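You operate a simulated robot arm through the tools that you are given. There is no shell and no other tool.

You run a simulated robot arm. Do the job below in one go: nothing can be reset, and whatever is moved stays where it is left.

Task
Clean the dusty stub in the purple cleaner for 4 minutes.
Fine: it is one of the dark stub rack's; drawer shut; wait till the lamp is out.

Only the result counts: the job must be done as asked and must still hold three seconds after the hand-in. Knocking over, shifting, dropping, spilling or breaking anything else fails it.

Robot
A 7-joint arm with a fingered hand, fixed in place. Base frame: the origin is on the floor under the middle of its stand, x ahead of it, y to its left, z up; the work surface is at about z = 76. Lengths are in cm, angles in degrees, forces in N, time in s.
With the tool pointing down near the work surface it reaches from about 20 to 80 cm from the base axis. Its first joint turns from -69.0 to 172.0 degrees. Payload 3.4 kg.
Tool frame: the origin (TCP) lies between the finger pads and is the grasp point; the fingertips stand 3.9 cm ahead of it; z points along the fingers, y is the line along which they close. The gripper opens to 18 cm; its body begins 11.1 cm behind the TCP. The gripper is a hand of 3 fingers: y runs from the thumb to the fingers, the wrist lies at [0, 0, -26.2] in the tool frame.
Orientation is that of the tool frame in the base frame, as a unit quaternion [x, y, z, w]. With the fingers straight down and closing along the base's y, the tool's x points along the base's -x, its y along +y and its z along -z.

Tools
- The arm moves only by the tool drive_tool. Its argument "motion" is a list of rows, each a list of 6 numbers: the shift along the tool's x, y, z in cm, then the turn, a rotation vector about the tool's x, y, z in degrees. In form: [[dx, dy, dz, wx, wy, wz], ...]. A call has 1 to 20 rows; each row is the pose to reach, as a shift and turn from the pose commanded when the call began, along the tool's axes at that moment. Each row takes 0.2 s and may step no farther than 5 cm and 8.6 degrees from the row before; otherwise, the whole call is refused. A pose out of reach is approached as far as the arm can. The call stops where the force on the tool passes 40 N (or 10 N more than at its start, if that is more) or the arm is blocked; 0.2 s more then pass. In this call time passes only in rows, and 0.2 s behind the last. The reply holds the time, the measured pose of the TCP, the force on the tool along the base axes, the opening and the grip force, in the units named above and with some noise, with the torque about the TCP (base axes, N m) and any sound that the robot's microphone picked up.
- Cameras (640 x 400 px; columns grow to the right, rows downward): "scene" is fixed at [4.84, -50.6, 134.85]; the picture's right is [0.32, -0.95, 0.00], its down [-0.52, -0.17, -0.84] and it looks along [0.79, 0.27, -0.55] (base axes); focal length 313 px, centre (320, 200). "wrist" rides on the gripper at [6.3, -3.6, -12.8] in the tool frame; the picture's right is [0.50, 0.87, 0.00], its down [-0.75, 0.44, -0.49] and it looks along [-0.43, 0.25, 0.87] (tool axes); focal length 226 px, centre (320, 200). There is no depth. A picture from a camera that has moved, and an enlarged one, comes with that camera's place and axes in the base frame and with its lens. The place of the scene camera against the robot may be out by one fixed shift of up to 1.2 cm in any direction.
- grab_frame(camera): a new picture of that camera. No time passes.
- slide_trunk(by): moves the trunk up (or, below 0, down) by that many cm; the arm rides with it, the base frame stays. It gives what a move gives, with no picture.
- set_fingers(finger1, finger2, thumb_bend): sets how far each is bent, from 0 (flat) to 1 (curled in); at 0.3 the hand is open as for a grip, at 0.7 the pads meet at the TCP. One left out holds its place. A second passes; each finger stops where it meets its share of the squeeze, and holds until it gets a number again. It is the only way to open and close the hand. It gives what a move gives, with no picture; readings hold the bend of each and the force on the fingers (four entries, about 0 where the hand has none), thumb and palm.
- zoom(camera, box): a new picture of the part [left, top, right, bottom] of that camera's present view, enlarged. No time passes.
- job_done(): hands the job in; it is judged then, once.

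Nothing tells you positions but the pictures and the camera data. Unless the task says otherwise, let go and move clear before handing in.

The tools are called as name(argument=value, ...) on one line, values as JSON. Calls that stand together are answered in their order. drive_tool: Moves the arm, as the interface text tells. Its arguments: {"type":"object","properties":{"motion":{"type":"array"}},"required":["motion"]} The other tools are called the same way: slide_trunk (by) moves the trunk up or down; set_fingers (finger1, finger2, thumb_bend) moves the fingers one by one; grab_frame (camera) takes a picture; zoom (camera, box) takes an enlarged picture of a part of a camera's view; job_done () hands the job in.

At the start:

```text
clock: 0.0
ee_pos: [50.52, -13.73, 118.47]
ee_rot: [0.0, 1.0, 0.001, -0.001]
ft_force: [0.8, 0.4, -0.2]
moment: [-0.01, -0.04, -0.02]
finger_gap: 17.98
gripper_force: 0.0
shape: jaw
bend: [0.3, 0.3, 0.3]
finger forces: [0.0, 0.0, 0.0, 0.0, 0.0, 0.0]
trunk travel left (down, up): [-17.5, 36.7]
```

scene: 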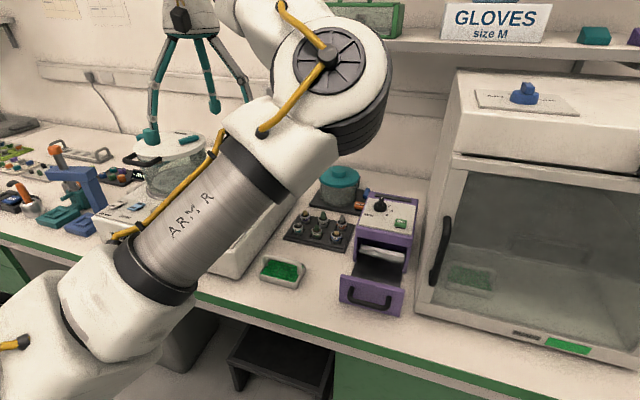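
wrist: 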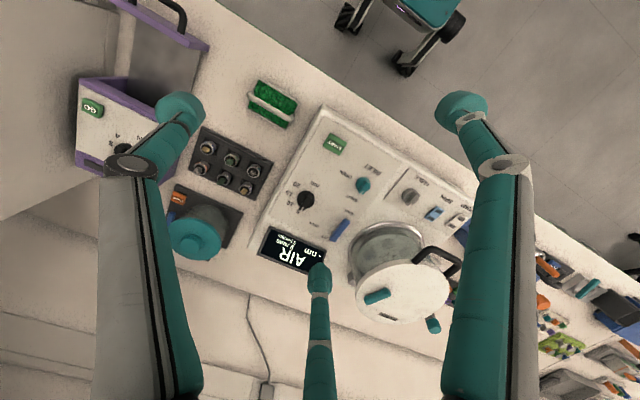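

I see a purple cleaner with an open drawer, a dark stub rack with six stubs, a green-filled tray, and a coater in front of the arm. I'll zoom in on the important parts first.

zoom(camera="scene", box=[260, 150, 440, 320])

zoom(camera="wrist", box=[60, 0, 320, 270])

zoom(camera="wrist", box=[180, 110, 290, 210])

zoom(camera="scene", box=[340, 180, 430, 250])

zoom(camera="scene", box=[275, 195, 355, 255])

```text
2.35 times, centred on (350, 235) of scene
camera zoom: at [4.84, -50.6, 134.85], right [0.32, -0.95, 0.0], down [-0.52, -0.17, -0.84], along [0.79, 0.27, -0.55], focal length 736 px, centre (249, 118)
```

zoom: 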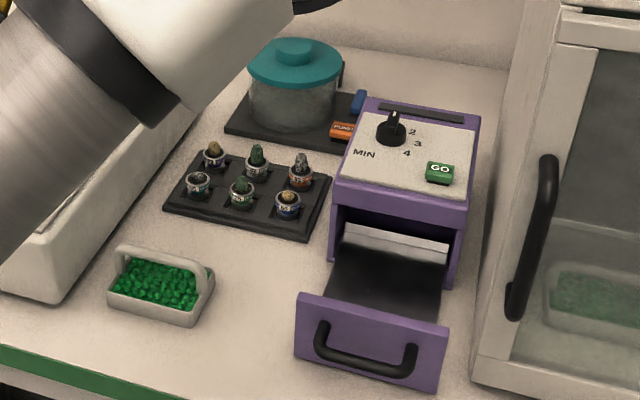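

```text
1.48 times, centred on (190, 135) of wrist
camera zoom: at [44.25, -17.26, 131.34], right [-0.5, 0.87, 0.0], down [0.75, 0.43, 0.49], along [0.43, 0.25, -0.87], focal length 335 px, centre (513, 296)
```

zoom: 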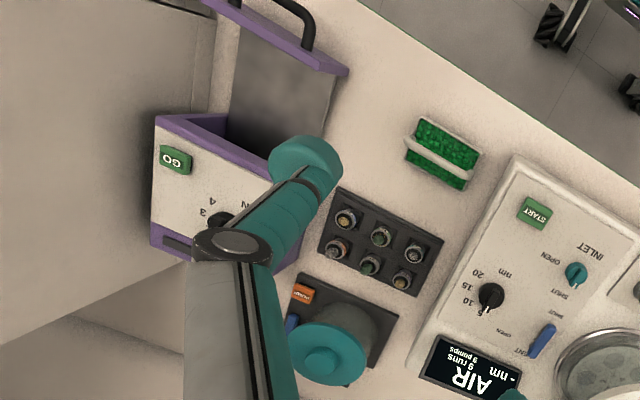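

```text
4.00 times, centred on (235, 160) of wrist
camera zoom: at [44.25, -17.26, 131.34], right [-0.5, 0.87, 0.0], down [0.75, 0.43, 0.49], along [0.43, 0.25, -0.87], focal length 904 px, centre (660, 360)
```

zoom: 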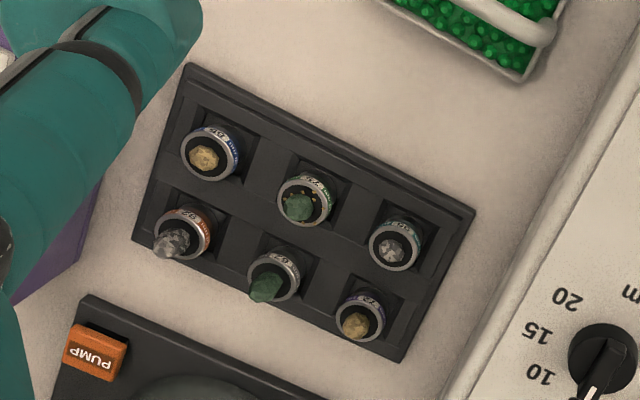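

```text
5.71 times, centred on (385, 215) of scene
camera zoom: at [4.84, -50.6, 134.85], right [0.32, -0.95, 0.0], down [-0.52, -0.17, -0.84], along [0.79, 0.27, -0.55], focal length 1787 px, centre (-51, 114)
```

zoom: 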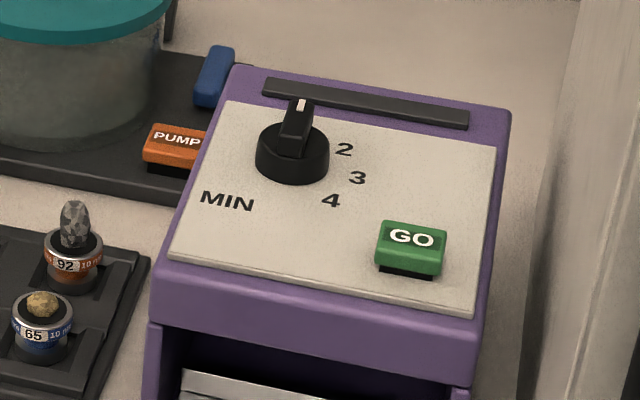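

```text
6.67 times, centred on (315, 225) of scene
camera zoom: at [4.84, -50.6, 134.85], right [0.32, -0.95, 0.0], down [-0.52, -0.17, -0.84], along [0.79, 0.27, -0.55], focal length 2085 px, centre (353, 33)
```

zoom: 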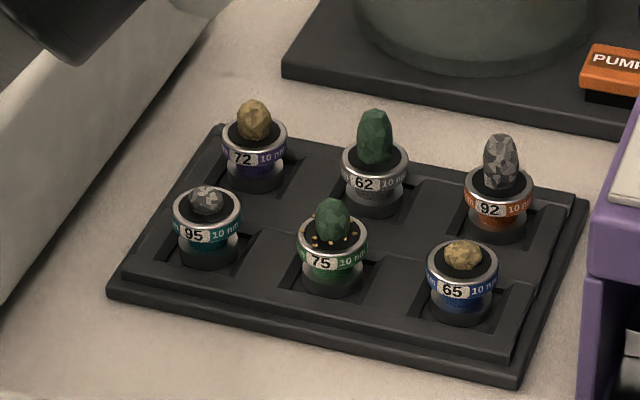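

Stub 75, the front middle one, seems to carry yellow specks. I'll look closer at all the stubs, the drawer and the knob.

zoom(camera="scene", box=[293, 210, 333, 235])

zoom(camera="scene", box=[310, 215, 350, 240])

zoom(camera="scene", box=[320, 230, 420, 320])

zoom(camera="wrist", box=[60, 0, 220, 180])

zoom(camera="scene", box=[360, 185, 400, 220])

zoom(camera="wrist", box=[190, 130, 260, 200])

```text
16.00 times, centred on (313, 222) of scene
camera zoom: at [4.84, -50.6, 134.85], right [0.32, -0.95, 0.0], down [-0.52, -0.17, -0.84], along [0.79, 0.27, -0.55], focal length 5004 px, centre (432, -160)
```

zoom: 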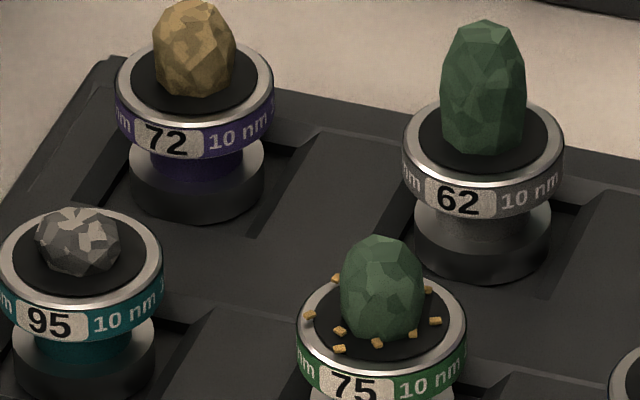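

```text
16.00 times, centred on (330, 228) of scene
camera zoom: at [4.84, -50.6, 134.85], right [0.32, -0.95, 0.0], down [-0.52, -0.17, -0.84], along [0.79, 0.27, -0.55], focal length 5004 px, centre (160, -240)
```

zoom: 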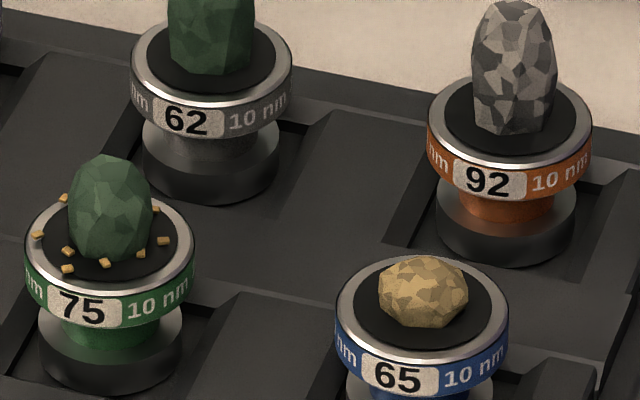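

```text
4.44 times, centred on (370, 275) of scene
camera zoom: at [4.84, -50.6, 134.85], right [0.32, -0.95, 0.0], down [-0.52, -0.17, -0.84], along [0.79, 0.27, -0.55], focal length 1390 px, centre (98, -133)
```

zoom: 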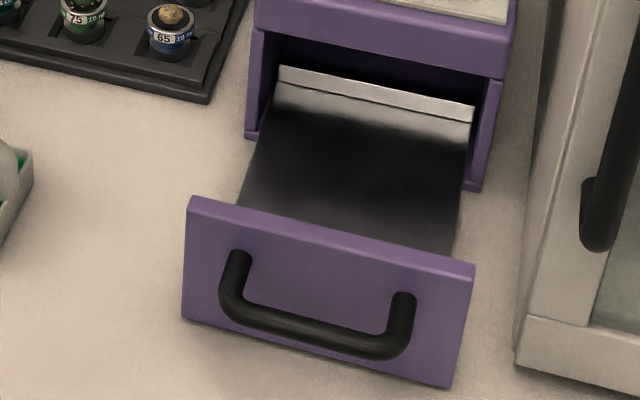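

```text
2.22 times, centred on (140, 90) of wrist
camera zoom: at [44.25, -17.26, 131.34], right [-0.5, 0.87, 0.0], down [0.75, 0.43, 0.49], along [0.43, 0.25, -0.87], focal length 502 px, centre (720, 444)
```

zoom: 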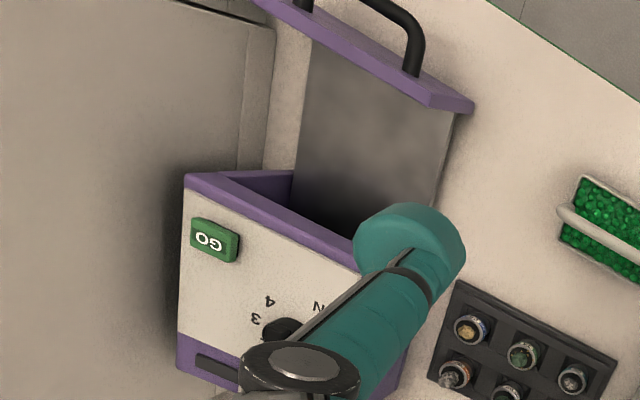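

```text
11.43 times, centred on (380, 202) of scene
camera zoom: at [4.84, -50.6, 134.85], right [0.32, -0.95, 0.0], down [-0.52, -0.17, -0.84], along [0.79, 0.27, -0.55], focal length 3574 px, centre (-366, 171)
```

zoom: 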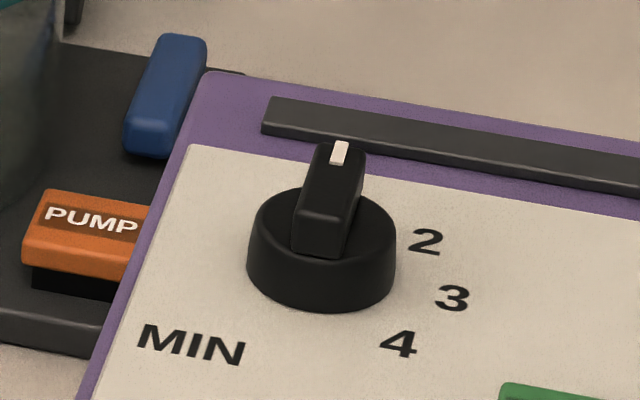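

```text
5.71 times, centred on (225, 165) of wrist
camera zoom: at [44.25, -17.26, 131.34], right [-0.5, 0.87, 0.0], down [0.75, 0.43, 0.49], along [0.43, 0.25, -0.87], focal length 1292 px, centre (863, 400)
```

zoom: 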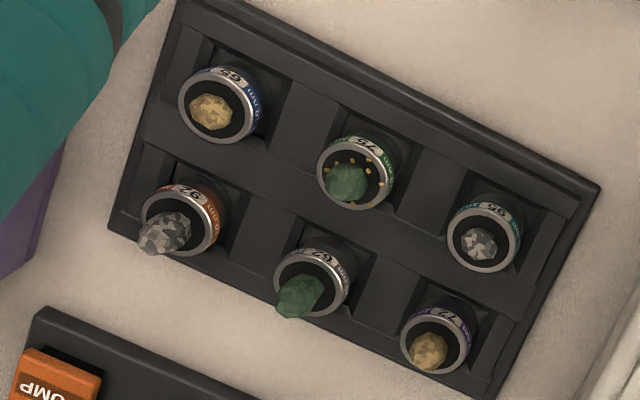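

Only stub 75 (green ring) carries dust specks; I put it near (71, -26.6, 79). The cleaner knob is near (74, -44, 88) set to 1, GO is near (69.4, -49.7, 88), and the drawer is open toward me, with its front at x≈51. Before going near anything I'll try the fingers in free air.

set_fingers(finger1=0.55, finger2=0.55, thumb_bend=0.55)

grab_frame(camera="wrist")

zoom(camera="scene", box=[100, 0, 300, 170])

```text
clock: 1.0
ee_pos: [50.26, -13.37, 118.65]
ee_rot: [0.0, 1.0, -0.001, 0.001]
ft_force: [-0.2, 0.2, 0.8]
moment: [0.0, -0.01, 0.0]
finger_gap: 5.37
gripper_force: 0.0
shape: fingers
bend: [0.55, 0.55, 0.55]
finger forces: [0.0, 0.0, 0.0, 0.0, 0.0, 0.0]
trunk travel left (down, up): [-17.5, 36.7]
```

```text
taken
camera wrist: at [43.86, -16.91, 131.52], right [-0.5, 0.87, 0.0], down [0.75, 0.44, 0.49], along [0.43, 0.24, -0.87], focal length 226 px, centre (320, 200)
```

wrist: 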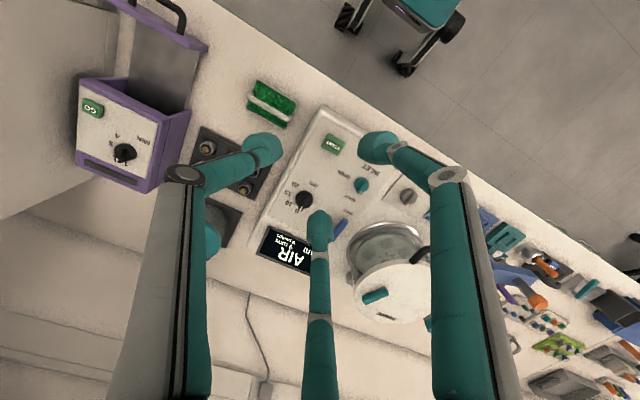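

```text
2.35 times, centred on (200, 85) of scene
camera zoom: at [4.84, -50.6, 134.85], right [0.32, -0.95, 0.0], down [-0.52, -0.17, -0.84], along [0.79, 0.27, -0.55], focal length 736 px, centre (602, 471)
```

zoom: 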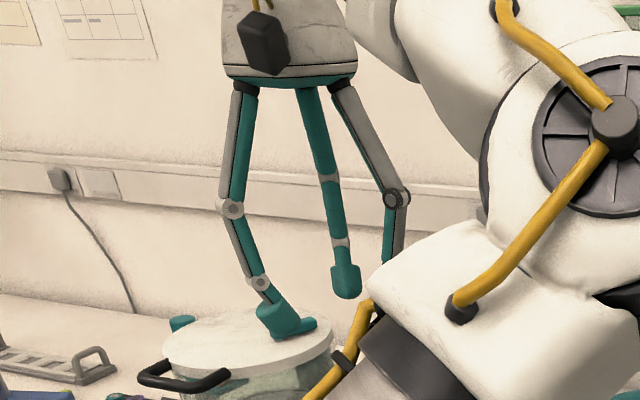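

The fingers form a three-jaw hand, with the gap about 5.4 cm at bend 0.55. I'll look closer at the tip shape.

zoom(camera="scene", box=[180, 80, 250, 150])

zoom(camera="wrist", box=[220, 100, 420, 260])

zoom(camera="wrist", box=[60, 60, 200, 200])

```text
5.71 times, centred on (215, 115) of scene
camera zoom: at [4.84, -50.6, 134.85], right [0.32, -0.95, 0.0], down [-0.52, -0.17, -0.84], along [0.79, 0.27, -0.55], focal length 1787 px, centre (920, 686)
```

zoom: 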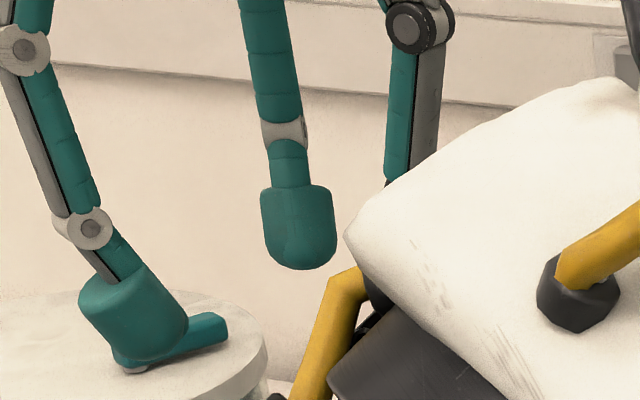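

```text
2.50 times, centred on (320, 180) of wrist
camera zoom: at [43.86, -16.91, 131.52], right [-0.5, 0.87, 0.0], down [0.75, 0.44, 0.49], along [0.43, 0.24, -0.87], focal length 565 px, centre (320, 250)
```

zoom: 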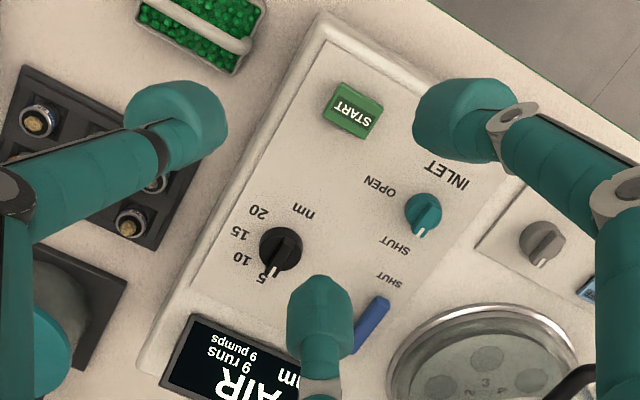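

```text
2.86 times, centred on (130, 130) of wrist
camera zoom: at [43.86, -16.91, 131.52], right [-0.5, 0.87, 0.0], down [0.75, 0.44, 0.49], along [0.43, 0.24, -0.87], focal length 646 px, centre (863, 400)
```

zoom: 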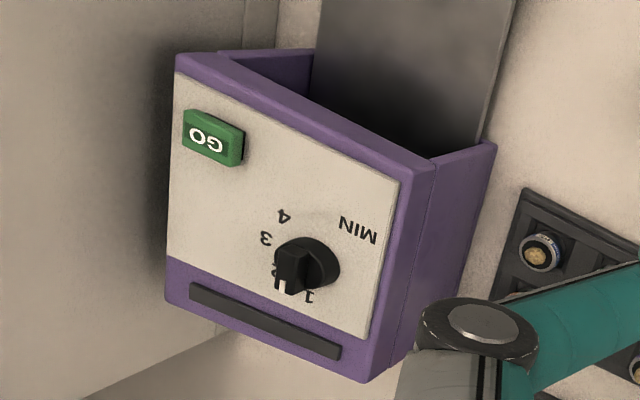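

Each fingertip is about 2 cm wide, so I'll have to straddle the stub with care. First I'll open the fingers and move toward the cleaner to see into the drawer with the wrist camera.

set_fingers(finger1=0.3, finger2=0.3, thumb_bend=0.3)

drive_tool(motion=[[0.7, -3.3, 0.8, 0, 0, 0], [1.4, -6.6, 1.6, 0, 0, 0], [2.1, -9.9, 2.4, 0, 0, 0], [2.8, -13.2, 3.2, 0, 0, 0], [3.5, -16.5, 4.0, 0, 0, 0], [4.2, -19.8, 4.8, 0, 0, 0], [4.9, -23.1, 5.6, 0, 0, 0], [5.4, -26.5, 6.5, 0, 0, 0]])

grab_frame(camera="wrist")

grab_frame(camera="scene")

```text
clock: 2.0
ee_pos: [50.27, -13.56, 118.82]
ee_rot: [0.0, 1.0, 0.0, 0.0]
ft_force: [-0.4, 0.1, 0.0]
moment: [-0.01, 0.05, 0.0]
finger_gap: 15.13
gripper_force: 0.1
shape: fingers
bend: [0.3, 0.3, 0.3]
finger forces: [0.0, 0.0, 0.1, 0.0, 0.0, 0.0]
trunk travel left (down, up): [-17.5, 36.7]
```

```text
clock: 3.8
ee_pos: [45.81, -39.67, 111.44]
ee_rot: [0.0, 1.0, 0.0, 0.001]
ft_force: [0.8, -0.5, -0.2]
moment: [-0.02, 0.02, 0.0]
finger_gap: 15.11
gripper_force: 0.0
shape: fingers
bend: [0.3, 0.3, 0.3]
finger forces: [0.0, 0.0, 0.1, 0.0, 0.0, 0.0]
out of reach, approached as far as the arm can: row 8
trunk travel left (down, up): [-17.5, 36.7]
```

```text
taken
camera wrist: at [39.43, -43.05, 124.35], right [-0.5, 0.87, 0.0], down [0.75, 0.44, 0.49], along [0.43, 0.25, -0.87], focal length 226 px, centre (320, 200)
```

wrist: 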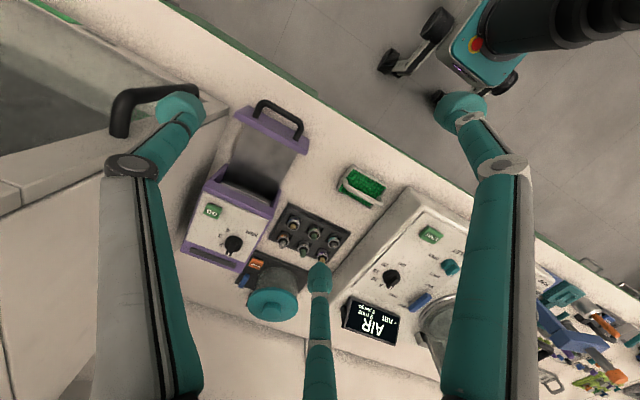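

```text
taken
```

scene: 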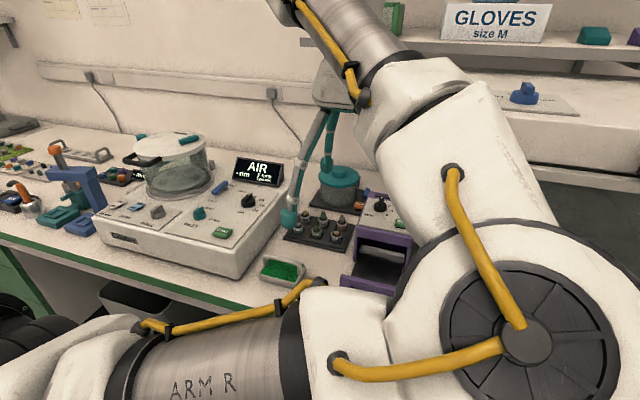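

The arm ran slightly out of reach here, probably at the first-joint limit, but the view is good. I'll zoom in on the drawer, panel and rack.

zoom(camera="wrist", box=[170, 90, 330, 190])

zoom(camera="wrist", box=[175, 175, 275, 275])

zoom(camera="wrist", box=[260, 190, 360, 270])

zoom(camera="scene", box=[330, 180, 430, 300])

```text
4.00 times, centred on (250, 140) of wrist
camera zoom: at [39.43, -43.05, 124.35], right [-0.5, 0.87, 0.0], down [0.75, 0.44, 0.49], along [0.43, 0.25, -0.87], focal length 904 px, centre (600, 440)
```

zoom: 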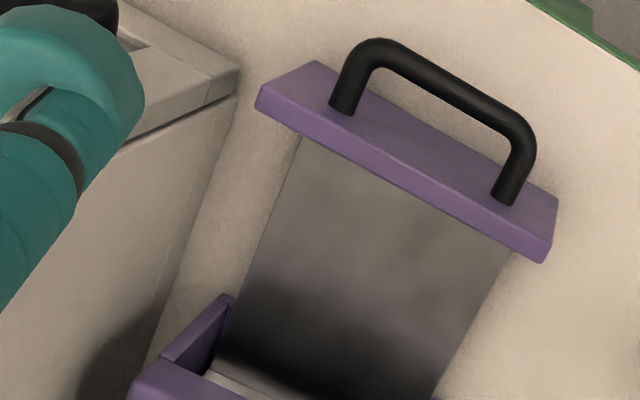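

```text
4.00 times, centred on (225, 225) of wrist
camera zoom: at [39.43, -43.05, 124.35], right [-0.5, 0.87, 0.0], down [0.75, 0.44, 0.49], along [0.43, 0.25, -0.87], focal length 904 px, centre (700, 100)
```

zoom: 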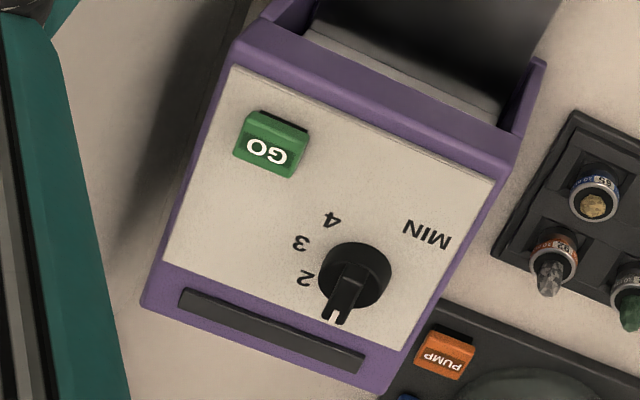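

```text
5.00 times, centred on (310, 230) of wrist
camera zoom: at [39.43, -43.05, 124.35], right [-0.5, 0.87, 0.0], down [0.75, 0.44, 0.49], along [0.43, 0.25, -0.87], focal length 1130 px, centre (370, 50)
```

zoom: 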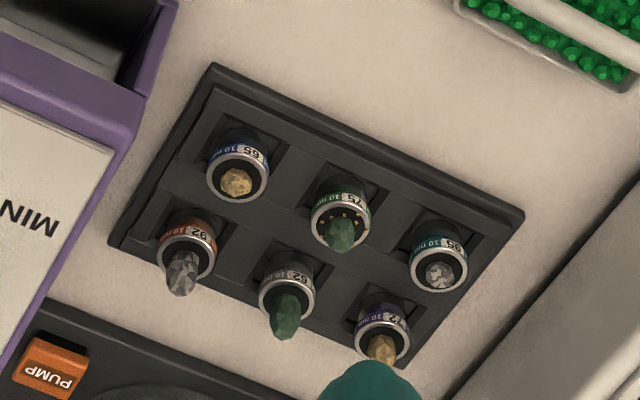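

```text
3.33 times, centred on (380, 240) of scene
camera zoom: at [4.84, -50.6, 134.85], right [0.32, -0.95, 0.0], down [-0.52, -0.17, -0.84], along [0.79, 0.27, -0.55], focal length 1042 px, centre (120, 67)
```

zoom: 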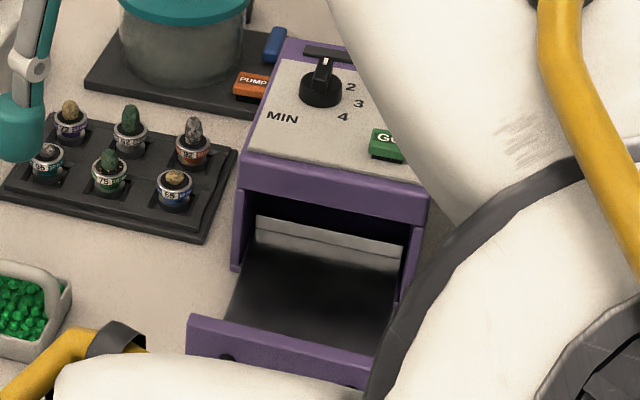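

Stub 75 sits near (70.9, -26.6) with its head top around z 78.5–79. Next I'll half-close the fingers and move above it, turning the hand 30° so one finger points to the free front side.

set_fingers(finger1=0.55, finger2=0.55, thumb_bend=0.55)

drive_tool(motion=[[-3.0, 1.6, 1.2, 0, 0, -4], [-6.0, 3.2, 2.4, 0, 0, -8], [-9.0, 4.8, 3.6, 0, 0, -12], [-12.0, 6.4, 4.8, 0, 0, -16], [-15.0, 8.0, 6.0, 0, 0, -20], [-18.0, 9.6, 7.5, 0, 0, -24], [-21.0, 11.2, 9.0, 0, 0, -27], [-23.0, 12.3, 10.5, 0, 0, -30], [-25.1, 13.1, 12.0, 0, 0, -30]])

grab_frame(camera="wrist")

grab_frame(camera="scene")

```text
clock: 4.8
ee_pos: [45.66, -39.43, 111.6]
ee_rot: [0.001, 1.0, -0.001, 0.002]
ft_force: [-0.2, -0.3, -0.5]
moment: [0.04, 0.02, -0.02]
finger_gap: 5.35
gripper_force: 0.1
shape: fingers
bend: [0.55, 0.55, 0.55]
finger forces: [0.0, 0.1, 0.0, 0.1, 0.0, 0.0]
trunk travel left (down, up): [-17.5, 36.7]
```

```text
clock: 6.8
ee_pos: [71.0, -26.21, 99.52]
ee_rot: [-0.259, 0.966, -0.001, -0.001]
ft_force: [0.5, -0.3, -0.5]
moment: [0.02, 0.0, -0.02]
finger_gap: 5.35
gripper_force: 0.0
shape: fingers
bend: [0.55, 0.55, 0.55]
finger forces: [0.0, 0.0, 0.0, 0.0, 0.0, 0.1]
trunk travel left (down, up): [-17.5, 36.7]
```

```text
taken
camera wrist: at [67.3, -32.28, 112.41], right [-0.87, 0.5, 0.0], down [0.43, 0.76, 0.49], along [0.25, 0.42, -0.87], focal length 226 px, centre (320, 200)
```

wrist: 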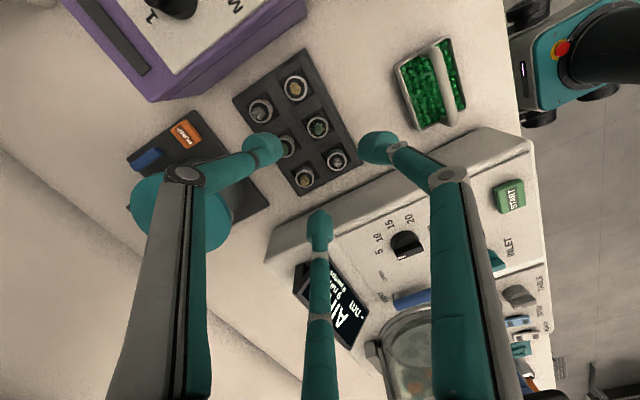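

```text
taken
```

scene: 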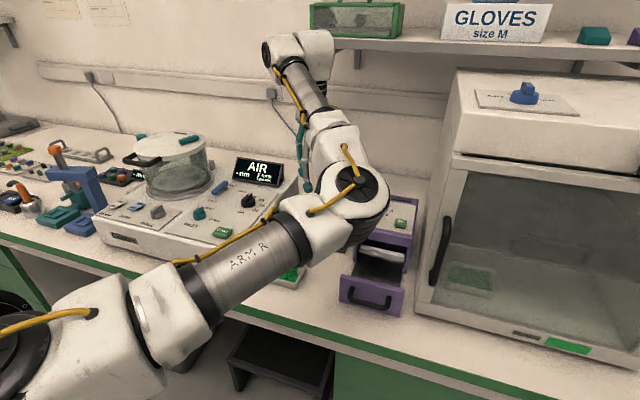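

The hand is above the rack and the stub near (318, 127) in the wrist view looks like my target, right on the tool axis. I'll zoom in to confirm the number and the alignment.

zoom(camera="wrist", box=[280, 95, 360, 155])

zoom(camera="wrist", box=[220, 40, 400, 240])

zoom(camera="scene", box=[250, 90, 370, 250])

```text
6.67 times, centred on (320, 125) of wrist
camera zoom: at [67.3, -32.28, 112.41], right [-0.87, 0.5, 0.0], down [0.43, 0.76, 0.49], along [0.25, 0.42, -0.87], focal length 1507 px, centre (320, 700)
```

zoom: 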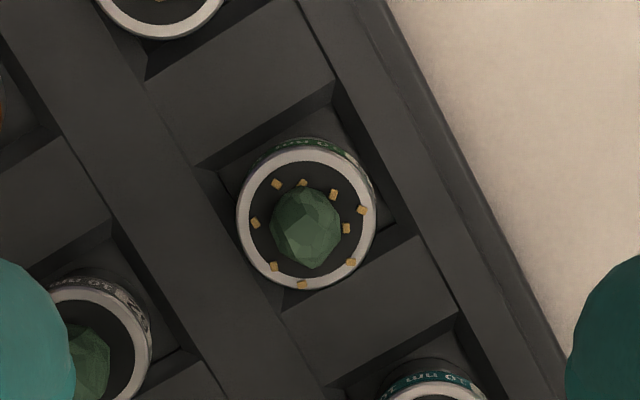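

```text
2.00 times, centred on (310, 140) of wrist
camera zoom: at [67.3, -32.28, 112.41], right [-0.87, 0.5, 0.0], down [0.43, 0.76, 0.49], along [0.25, 0.42, -0.87], focal length 452 px, centre (340, 320)
```

zoom: 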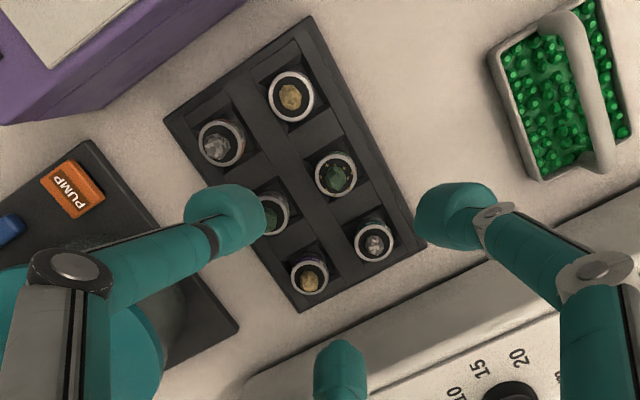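

```text
2.50 times, centred on (310, 170) of scene
camera zoom: at [4.84, -50.6, 134.85], right [0.32, -0.95, 0.0], down [-0.52, -0.17, -0.84], along [0.79, 0.27, -0.55], focal length 782 px, centre (345, 275)
```

zoom: 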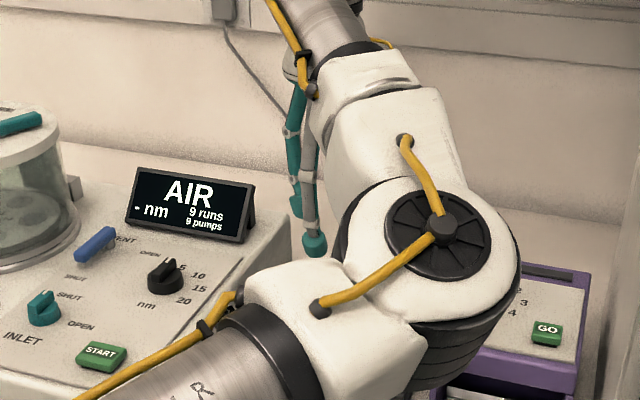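

It is stub 75 with the specks, and it is offset about (+0.15, -0.45) from the tool axis. I'll correct that while going down to about z 88, then check again.

drive_tool(motion=[[0.1, -0.46, 2.5, 0, 0, 0], [0.1, -0.46, 5, 0, 0, 0], [0.1, -0.46, 7.5, 0, 0, 0], [0.1, -0.46, 9.5, 0, 0, 0], [0.1, -0.46, 11, 0, 0, 0], [0.1, -0.46, 11, 0, 0, 0]])

set_fingers(finger1=0.57, finger2=0.57, thumb_bend=0.57)

grab_frame(camera="wrist")

zoom(camera="scene", box=[250, 150, 370, 260])

zoom(camera="wrist", box=[240, 70, 400, 230])

```text
clock: 8.2
ee_pos: [70.98, -26.74, 88.62]
ee_rot: [-0.259, 0.966, -0.002, 0.001]
ft_force: [-0.1, 1.1, -0.3]
moment: [0.01, -0.03, 0.03]
finger_gap: 5.34
gripper_force: 0.1
shape: fingers
bend: [0.55, 0.55, 0.55]
finger forces: [0.0, 0.0, 0.0, 0.0, 0.0, 0.0]
trunk travel left (down, up): [-17.5, 36.7]
```

```text
clock: 9.2
ee_pos: [70.92, -26.78, 88.76]
ee_rot: [-0.258, 0.966, -0.002, 0.001]
ft_force: [0.8, 0.3, -0.8]
moment: [-0.05, 0.0, -0.03]
finger_gap: 4.96
gripper_force: 0.0
shape: fingers
bend: [0.56, 0.56, 0.56]
finger forces: [0.0, 0.0, 0.0, 0.0, 0.0, 0.1]
trunk travel left (down, up): [-17.5, 36.7]
```

```text
taken
camera wrist: at [67.28, -32.9, 101.54], right [-0.87, 0.5, 0.0], down [0.43, 0.75, 0.49], along [0.25, 0.42, -0.87], focal length 226 px, centre (320, 200)
```

wrist: 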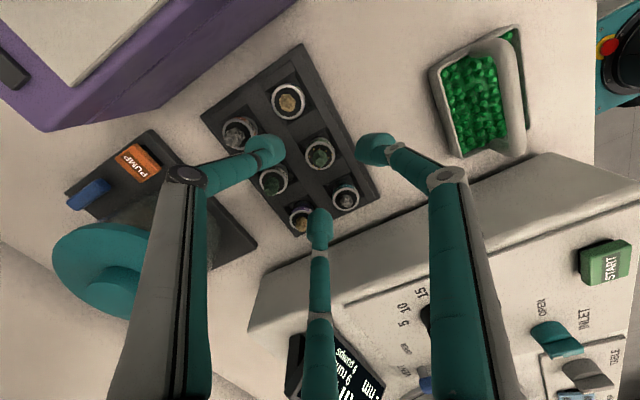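

```text
3.64 times, centred on (310, 205) of scene
camera zoom: at [4.84, -50.6, 134.85], right [0.32, -0.95, 0.0], down [-0.52, -0.17, -0.84], along [0.79, 0.27, -0.55], focal length 1137 px, centre (356, 182)
```

zoom: 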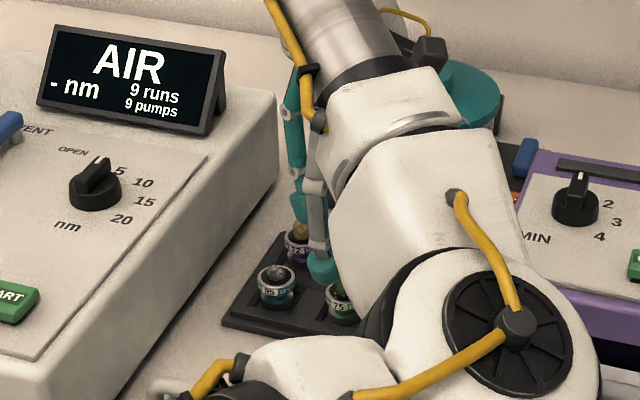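

```text
2.50 times, centred on (320, 150) of wrist
camera zoom: at [67.28, -32.9, 101.54], right [-0.87, 0.5, 0.0], down [0.43, 0.75, 0.49], along [0.25, 0.42, -0.87], focal length 565 px, centre (320, 325)
```

zoom: 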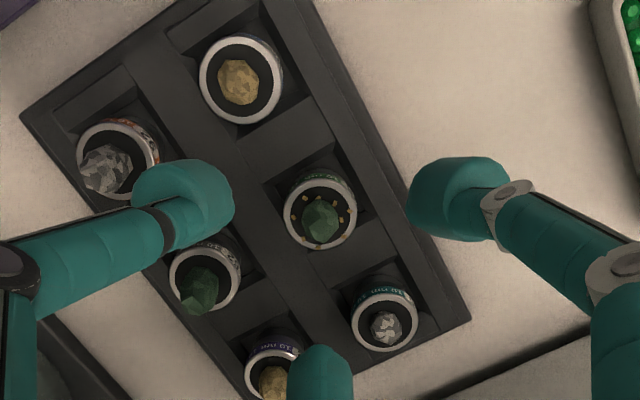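

The stub is centred on the tool axis. I'll narrow the fingers a little and go down further in small steps.

set_fingers(finger1=0.59, finger2=0.59, thumb_bend=0.59)

drive_tool(motion=[[0, 0, 1, 0, 0, 0], [0, 0, 2, 0, 0, 0], [0, 0, 3, 0, 0, 0], [0, 0, 3.9, 0, 0, 0], [0, 0, 3.9, 0, 0, 0]])

zoom(camera="wrist", box=[240, 70, 400, 230])

zoom(camera="scene", box=[280, 180, 370, 260])

```text
clock: 10.2
ee_pos: [71.03, -26.83, 88.71]
ee_rot: [-0.259, 0.966, -0.002, 0.0]
ft_force: [0.2, 0.5, -0.4]
moment: [-0.04, -0.01, 0.01]
finger_gap: 3.8
gripper_force: 0.1
shape: fingers
bend: [0.59, 0.59, 0.59]
finger forces: [0.0, 0.1, 0.0, 0.0, 0.0, 0.0]
trunk travel left (down, up): [-17.5, 36.7]
```

```text
clock: 11.4
ee_pos: [70.89, -26.77, 84.75]
ee_rot: [-0.259, 0.966, -0.001, 0.001]
ft_force: [0.0, -0.3, -0.9]
moment: [0.0, -0.01, -0.04]
finger_gap: 3.78
gripper_force: 0.1
shape: fingers
bend: [0.59, 0.59, 0.59]
finger forces: [0.1, 0.0, 0.0, 0.0, 0.1, 0.1]
trunk travel left (down, up): [-17.5, 36.7]
```

```text
2.50 times, centred on (320, 150) of wrist
camera zoom: at [67.27, -32.91, 97.6], right [-0.87, 0.5, 0.0], down [0.43, 0.76, 0.49], along [0.25, 0.42, -0.87], focal length 565 px, centre (320, 325)
```

zoom: 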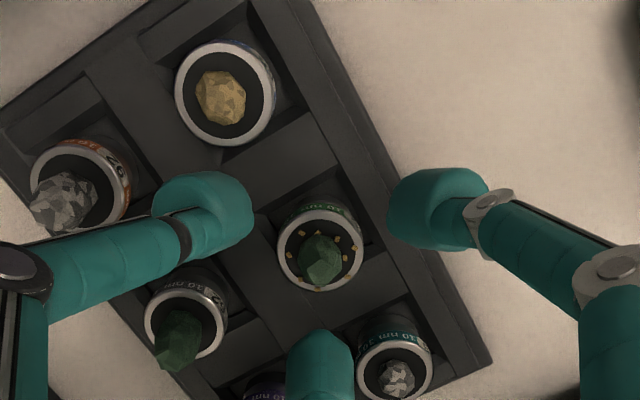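

```text
5.00 times, centred on (325, 220) of scene
camera zoom: at [4.84, -50.6, 134.85], right [0.32, -0.95, 0.0], down [-0.52, -0.17, -0.84], along [0.79, 0.27, -0.55], focal length 1564 px, centre (295, 100)
```

zoom: 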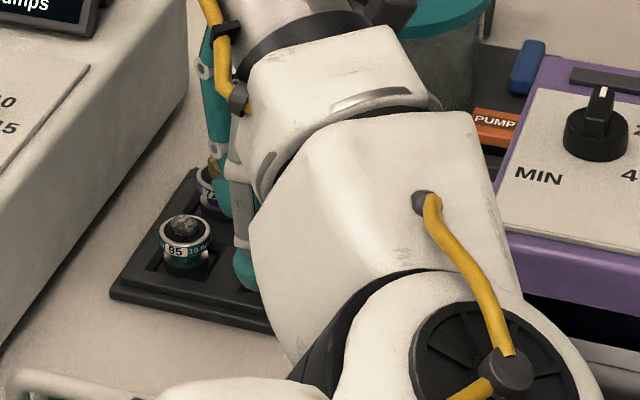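

The alignment holds. Before going lower I need to check where the elbow is, since it hangs near the cleaner.

grab_frame(camera="scene")

grab_frame(camera="wrist")

zoom(camera="scene", box=[300, 180, 460, 330])

```text
taken
```

scene: 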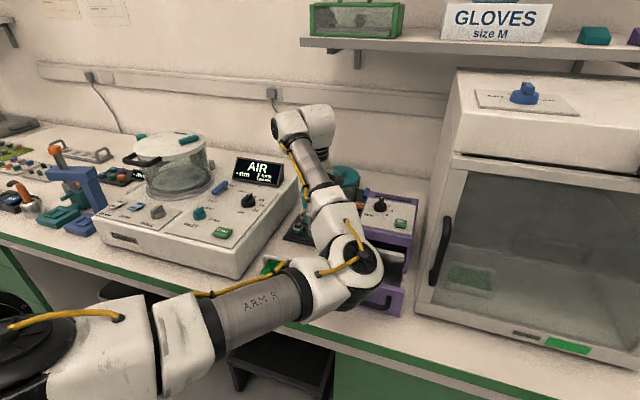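

```text
taken
camera wrist: at [67.27, -32.91, 97.6], right [-0.87, 0.5, 0.0], down [0.43, 0.76, 0.49], along [0.25, 0.42, -0.87], focal length 226 px, centre (320, 200)
```

wrist: 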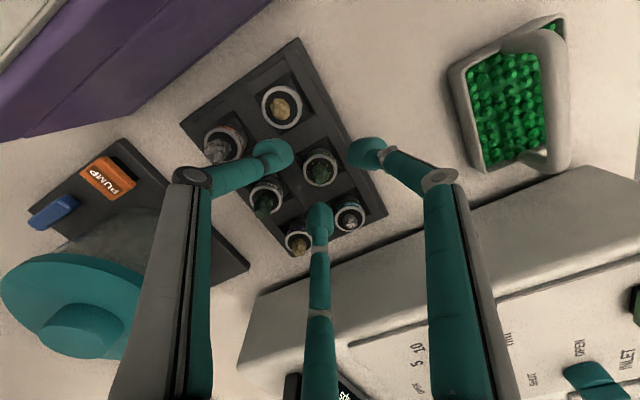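

```text
2.67 times, centred on (380, 255) of scene
camera zoom: at [4.84, -50.6, 134.85], right [0.32, -0.95, 0.0], down [-0.52, -0.17, -0.84], along [0.79, 0.27, -0.55], focal length 834 px, centre (160, 53)
```

zoom: 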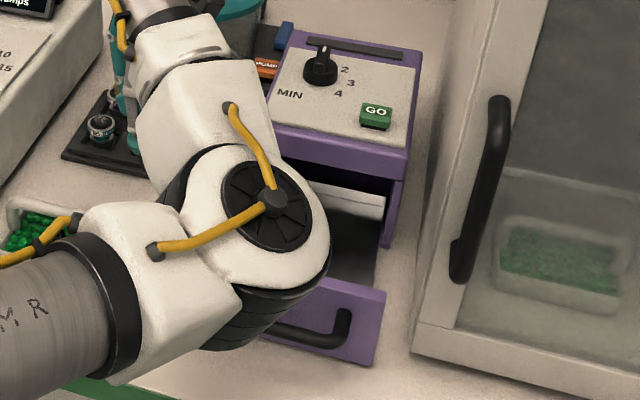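

The elbow hangs low, right above the cleaner's drawer, and its depth is hard to judge. I'll raise the trunk so the elbow sits higher when the hand comes down.

slide_trunk(by=15)

grab_frame(camera="scene")

```text
clock: 13.2
ee_pos: [70.93, -26.83, 99.59]
ee_rot: [-0.259, 0.966, -0.001, 0.001]
ft_force: [-0.3, 0.3, 0.1]
moment: [0.02, 0.02, -0.01]
finger_gap: 3.79
gripper_force: 0.0
shape: fingers
bend: [0.59, 0.59, 0.59]
finger forces: [0.0, 0.0, 0.0, 0.0, 0.0, 0.1]
trunk travel left (down, up): [-32.5, 21.7]
```

```text
taken
```

scene: 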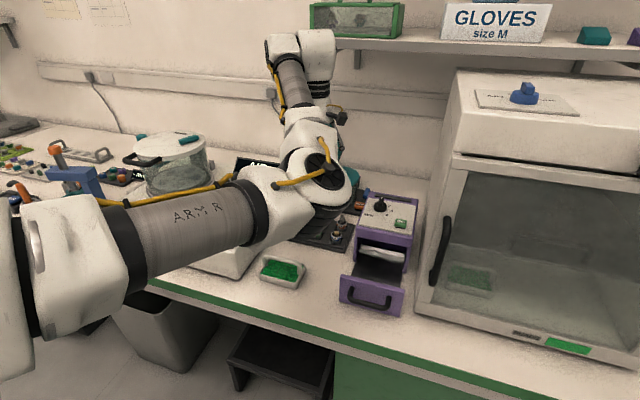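

The elbow is now higher and well off the cleaner. I'll go back down over the stub in the same line and check.

drive_tool(motion=[[0, 0, 3, 0, 0, 0], [0, 0, 6, 0, 0, 0], [0, 0, 9, 0, 0, 0], [0, 0, 12, 0, 0, 0], [0, 0, 14, 0, 0, 0], [0, 0, 14, 0, 0, 0]])

grab_frame(camera="scene")

zoom(camera="wrist", box=[240, 70, 400, 230])

```text
clock: 14.6
ee_pos: [71.02, -26.94, 85.79]
ee_rot: [-0.258, 0.966, -0.001, 0.001]
ft_force: [-0.6, -0.3, 0.5]
moment: [0.0, -0.02, -0.01]
finger_gap: 3.77
gripper_force: 0.0
shape: fingers
bend: [0.59, 0.59, 0.59]
finger forces: [0.0, 0.0, 0.0, 0.1, 0.0, 0.0]
trunk travel left (down, up): [-32.5, 21.7]
```

```text
taken
```

scene: 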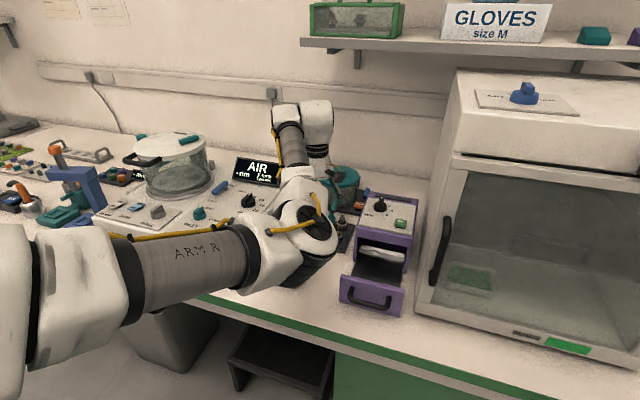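

```text
2.50 times, centred on (320, 150) of wrist
camera zoom: at [67.3, -32.92, 98.61], right [-0.87, 0.5, 0.0], down [0.43, 0.75, 0.49], along [0.25, 0.42, -0.87], focal length 565 px, centre (320, 325)
```

zoom: 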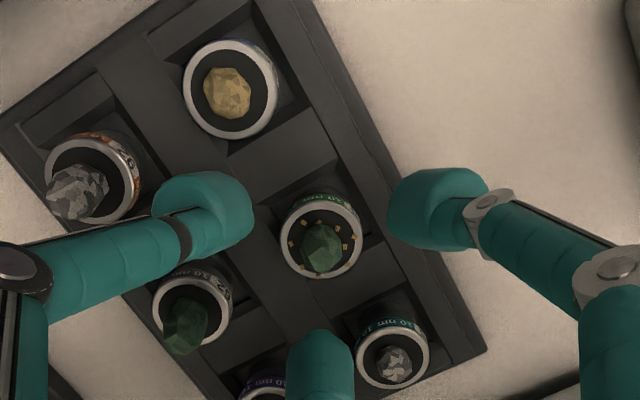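

The arm is clear, and the stub is still centred. I'll keep going down slowly in small steps.

drive_tool(motion=[[0, 0, 0.5, 0, 0, 0], [0, 0, 1.0, 0, 0, 0], [0, 0, 1.5, 0, 0, 0], [0, 0, 2.0, 0, 0, 0], [0, 0, 2.3, 0, 0, 0], [0, 0, 2.3, 0, 0, 0]])

zoom(camera="wrist", box=[240, 70, 400, 230])

zoom(camera="scene", box=[270, 170, 370, 260])

```text
clock: 15.9
ee_pos: [71.02, -26.89, 83.51]
ee_rot: [-0.259, 0.966, -0.001, 0.001]
ft_force: [-0.7, 0.7, 0.5]
moment: [-0.02, 0.01, 0.02]
finger_gap: 3.8
gripper_force: 0.0
shape: fingers
bend: [0.59, 0.59, 0.59]
finger forces: [0.0, 0.1, 0.1, 0.0, 0.0, 0.1]
trunk travel left (down, up): [-32.5, 21.7]
```

```text
2.50 times, centred on (320, 150) of wrist
camera zoom: at [67.3, -32.9, 96.32], right [-0.87, 0.5, 0.0], down [0.43, 0.75, 0.49], along [0.25, 0.42, -0.87], focal length 565 px, centre (320, 325)
```

zoom: 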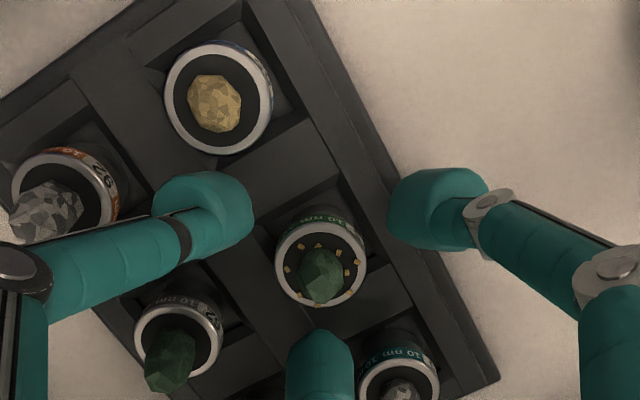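

```text
4.44 times, centred on (320, 215) of scene
camera zoom: at [4.84, -50.6, 134.85], right [0.32, -0.95, 0.0], down [-0.52, -0.17, -0.84], along [0.79, 0.27, -0.55], focal length 1390 px, centre (320, 133)
```

zoom: 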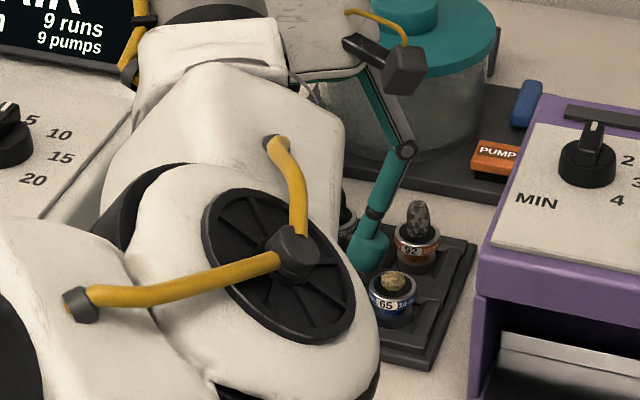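

zoom(camera="scene", box=[340, 195, 380, 245])

zoom(camera="wrist", box=[270, 110, 380, 220])

```text
8.00 times, centred on (360, 220) of scene
camera zoom: at [4.84, -50.6, 134.85], right [0.32, -0.95, 0.0], down [-0.52, -0.17, -0.84], along [0.79, 0.27, -0.55], focal length 2502 px, centre (0, 40)
```

zoom: 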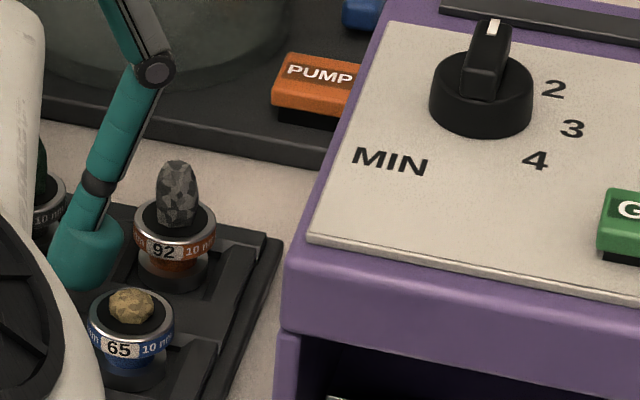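

```text
3.64 times, centred on (325, 165) of wrist
camera zoom: at [67.3, -32.9, 96.32], right [-0.87, 0.5, 0.0], down [0.43, 0.75, 0.49], along [0.25, 0.42, -0.87], focal length 822 px, centre (302, 327)
```

zoom: 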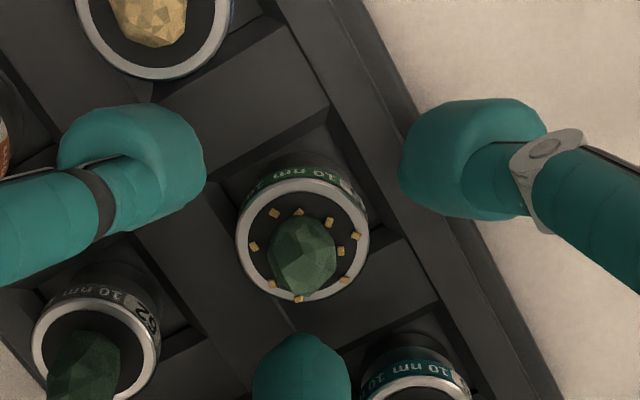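

The fingertips are about level with the stub's head, with roughly half a centimetre of clearance sideways. I'll go 0.8 cm lower so the tips hold the ring band.

drive_tool(motion=[[0, 0, 0.2, 0, 0, 0], [0, 0, 0.4, 0, 0, 0], [0, 0, 0.6, 0, 0, 0], [0, 0, 0.8, 0, 0, 0], [0, 0, 0.8, 0, 0, 0]])

zoom(camera="scene", box=[340, 195, 380, 245])

zoom(camera="wrist", box=[270, 110, 380, 220])

```text
clock: 17.1
ee_pos: [70.97, -26.92, 82.69]
ee_rot: [-0.26, 0.966, -0.001, 0.0]
ft_force: [0.5, 0.5, -0.7]
moment: [0.01, 0.01, -0.03]
finger_gap: 3.78
gripper_force: 0.0
shape: fingers
bend: [0.59, 0.59, 0.59]
finger forces: [0.1, 0.0, 0.0, 0.0, 0.0, 0.0]
trunk travel left (down, up): [-32.5, 21.7]
```

```text
8.00 times, centred on (360, 220) of scene
camera zoom: at [4.84, -50.6, 134.85], right [0.32, -0.95, 0.0], down [-0.52, -0.17, -0.84], along [0.79, 0.27, -0.55], focal length 2502 px, centre (0, 40)
```

zoom: 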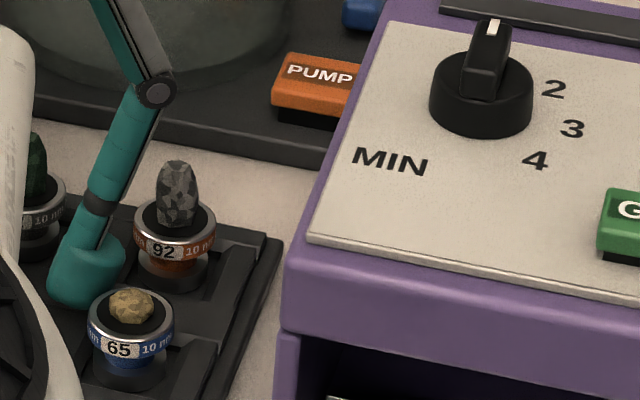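

```text
3.64 times, centred on (325, 165) of wrist
camera zoom: at [67.3, -32.97, 95.51], right [-0.87, 0.5, 0.0], down [0.43, 0.75, 0.49], along [0.25, 0.42, -0.87], focal length 822 px, centre (302, 327)
```

zoom: 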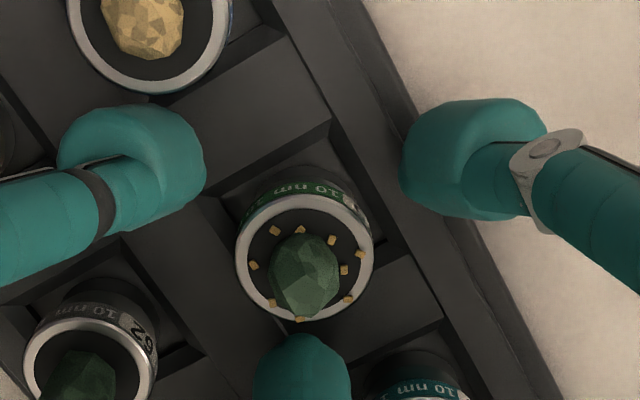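

The stub is centred within about 0.15 cm and the tips straddle its ring. I'll lower another 0.2 cm and close gently.

drive_tool(motion=[[0, 0, 0.1, 0, 0, 0], [0, 0, 0.2, 0, 0, 0], [0, 0, 0.2, 0, 0, 0]])

set_fingers(finger1=0.61, finger2=0.61, thumb_bend=0.61)

zoom(camera="wrist", box=[270, 110, 380, 220])

```text
clock: 17.9
ee_pos: [70.97, -26.97, 82.43]
ee_rot: [-0.258, 0.966, -0.001, 0.0]
ft_force: [-0.6, -1.4, 0.6]
moment: [0.01, 0.03, 0.01]
finger_gap: 3.78
gripper_force: 0.1
shape: fingers
bend: [0.59, 0.59, 0.59]
finger forces: [0.0, 0.0, 0.1, 0.0, 0.0, 0.0]
trunk travel left (down, up): [-32.5, 21.7]
```

```text
clock: 18.9
ee_pos: [71.07, -26.83, 82.61]
ee_rot: [-0.259, 0.966, -0.002, 0.0]
ft_force: [-0.5, 0.6, -0.1]
moment: [0.0, 0.01, 0.0]
finger_gap: 3.02
gripper_force: 0.1
shape: fingers
bend: [0.61, 0.61, 0.61]
finger forces: [0.1, 0.0, 0.0, 0.0, 0.0, 0.0]
trunk travel left (down, up): [-32.5, 21.7]
```

```text
3.64 times, centred on (325, 165) of wrist
camera zoom: at [67.31, -32.96, 95.33], right [-0.87, 0.5, 0.0], down [0.43, 0.75, 0.49], along [0.25, 0.42, -0.87], focal length 822 px, centre (302, 327)
```

zoom: 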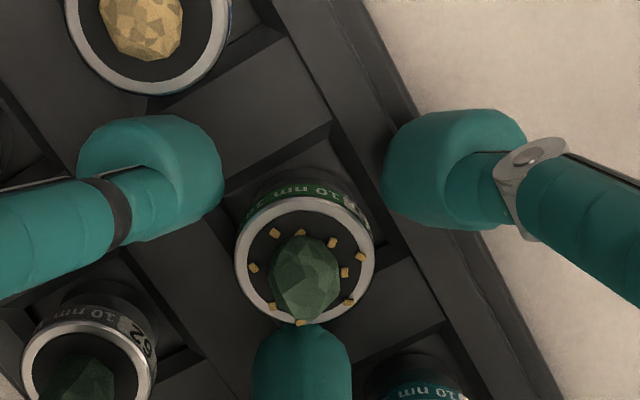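

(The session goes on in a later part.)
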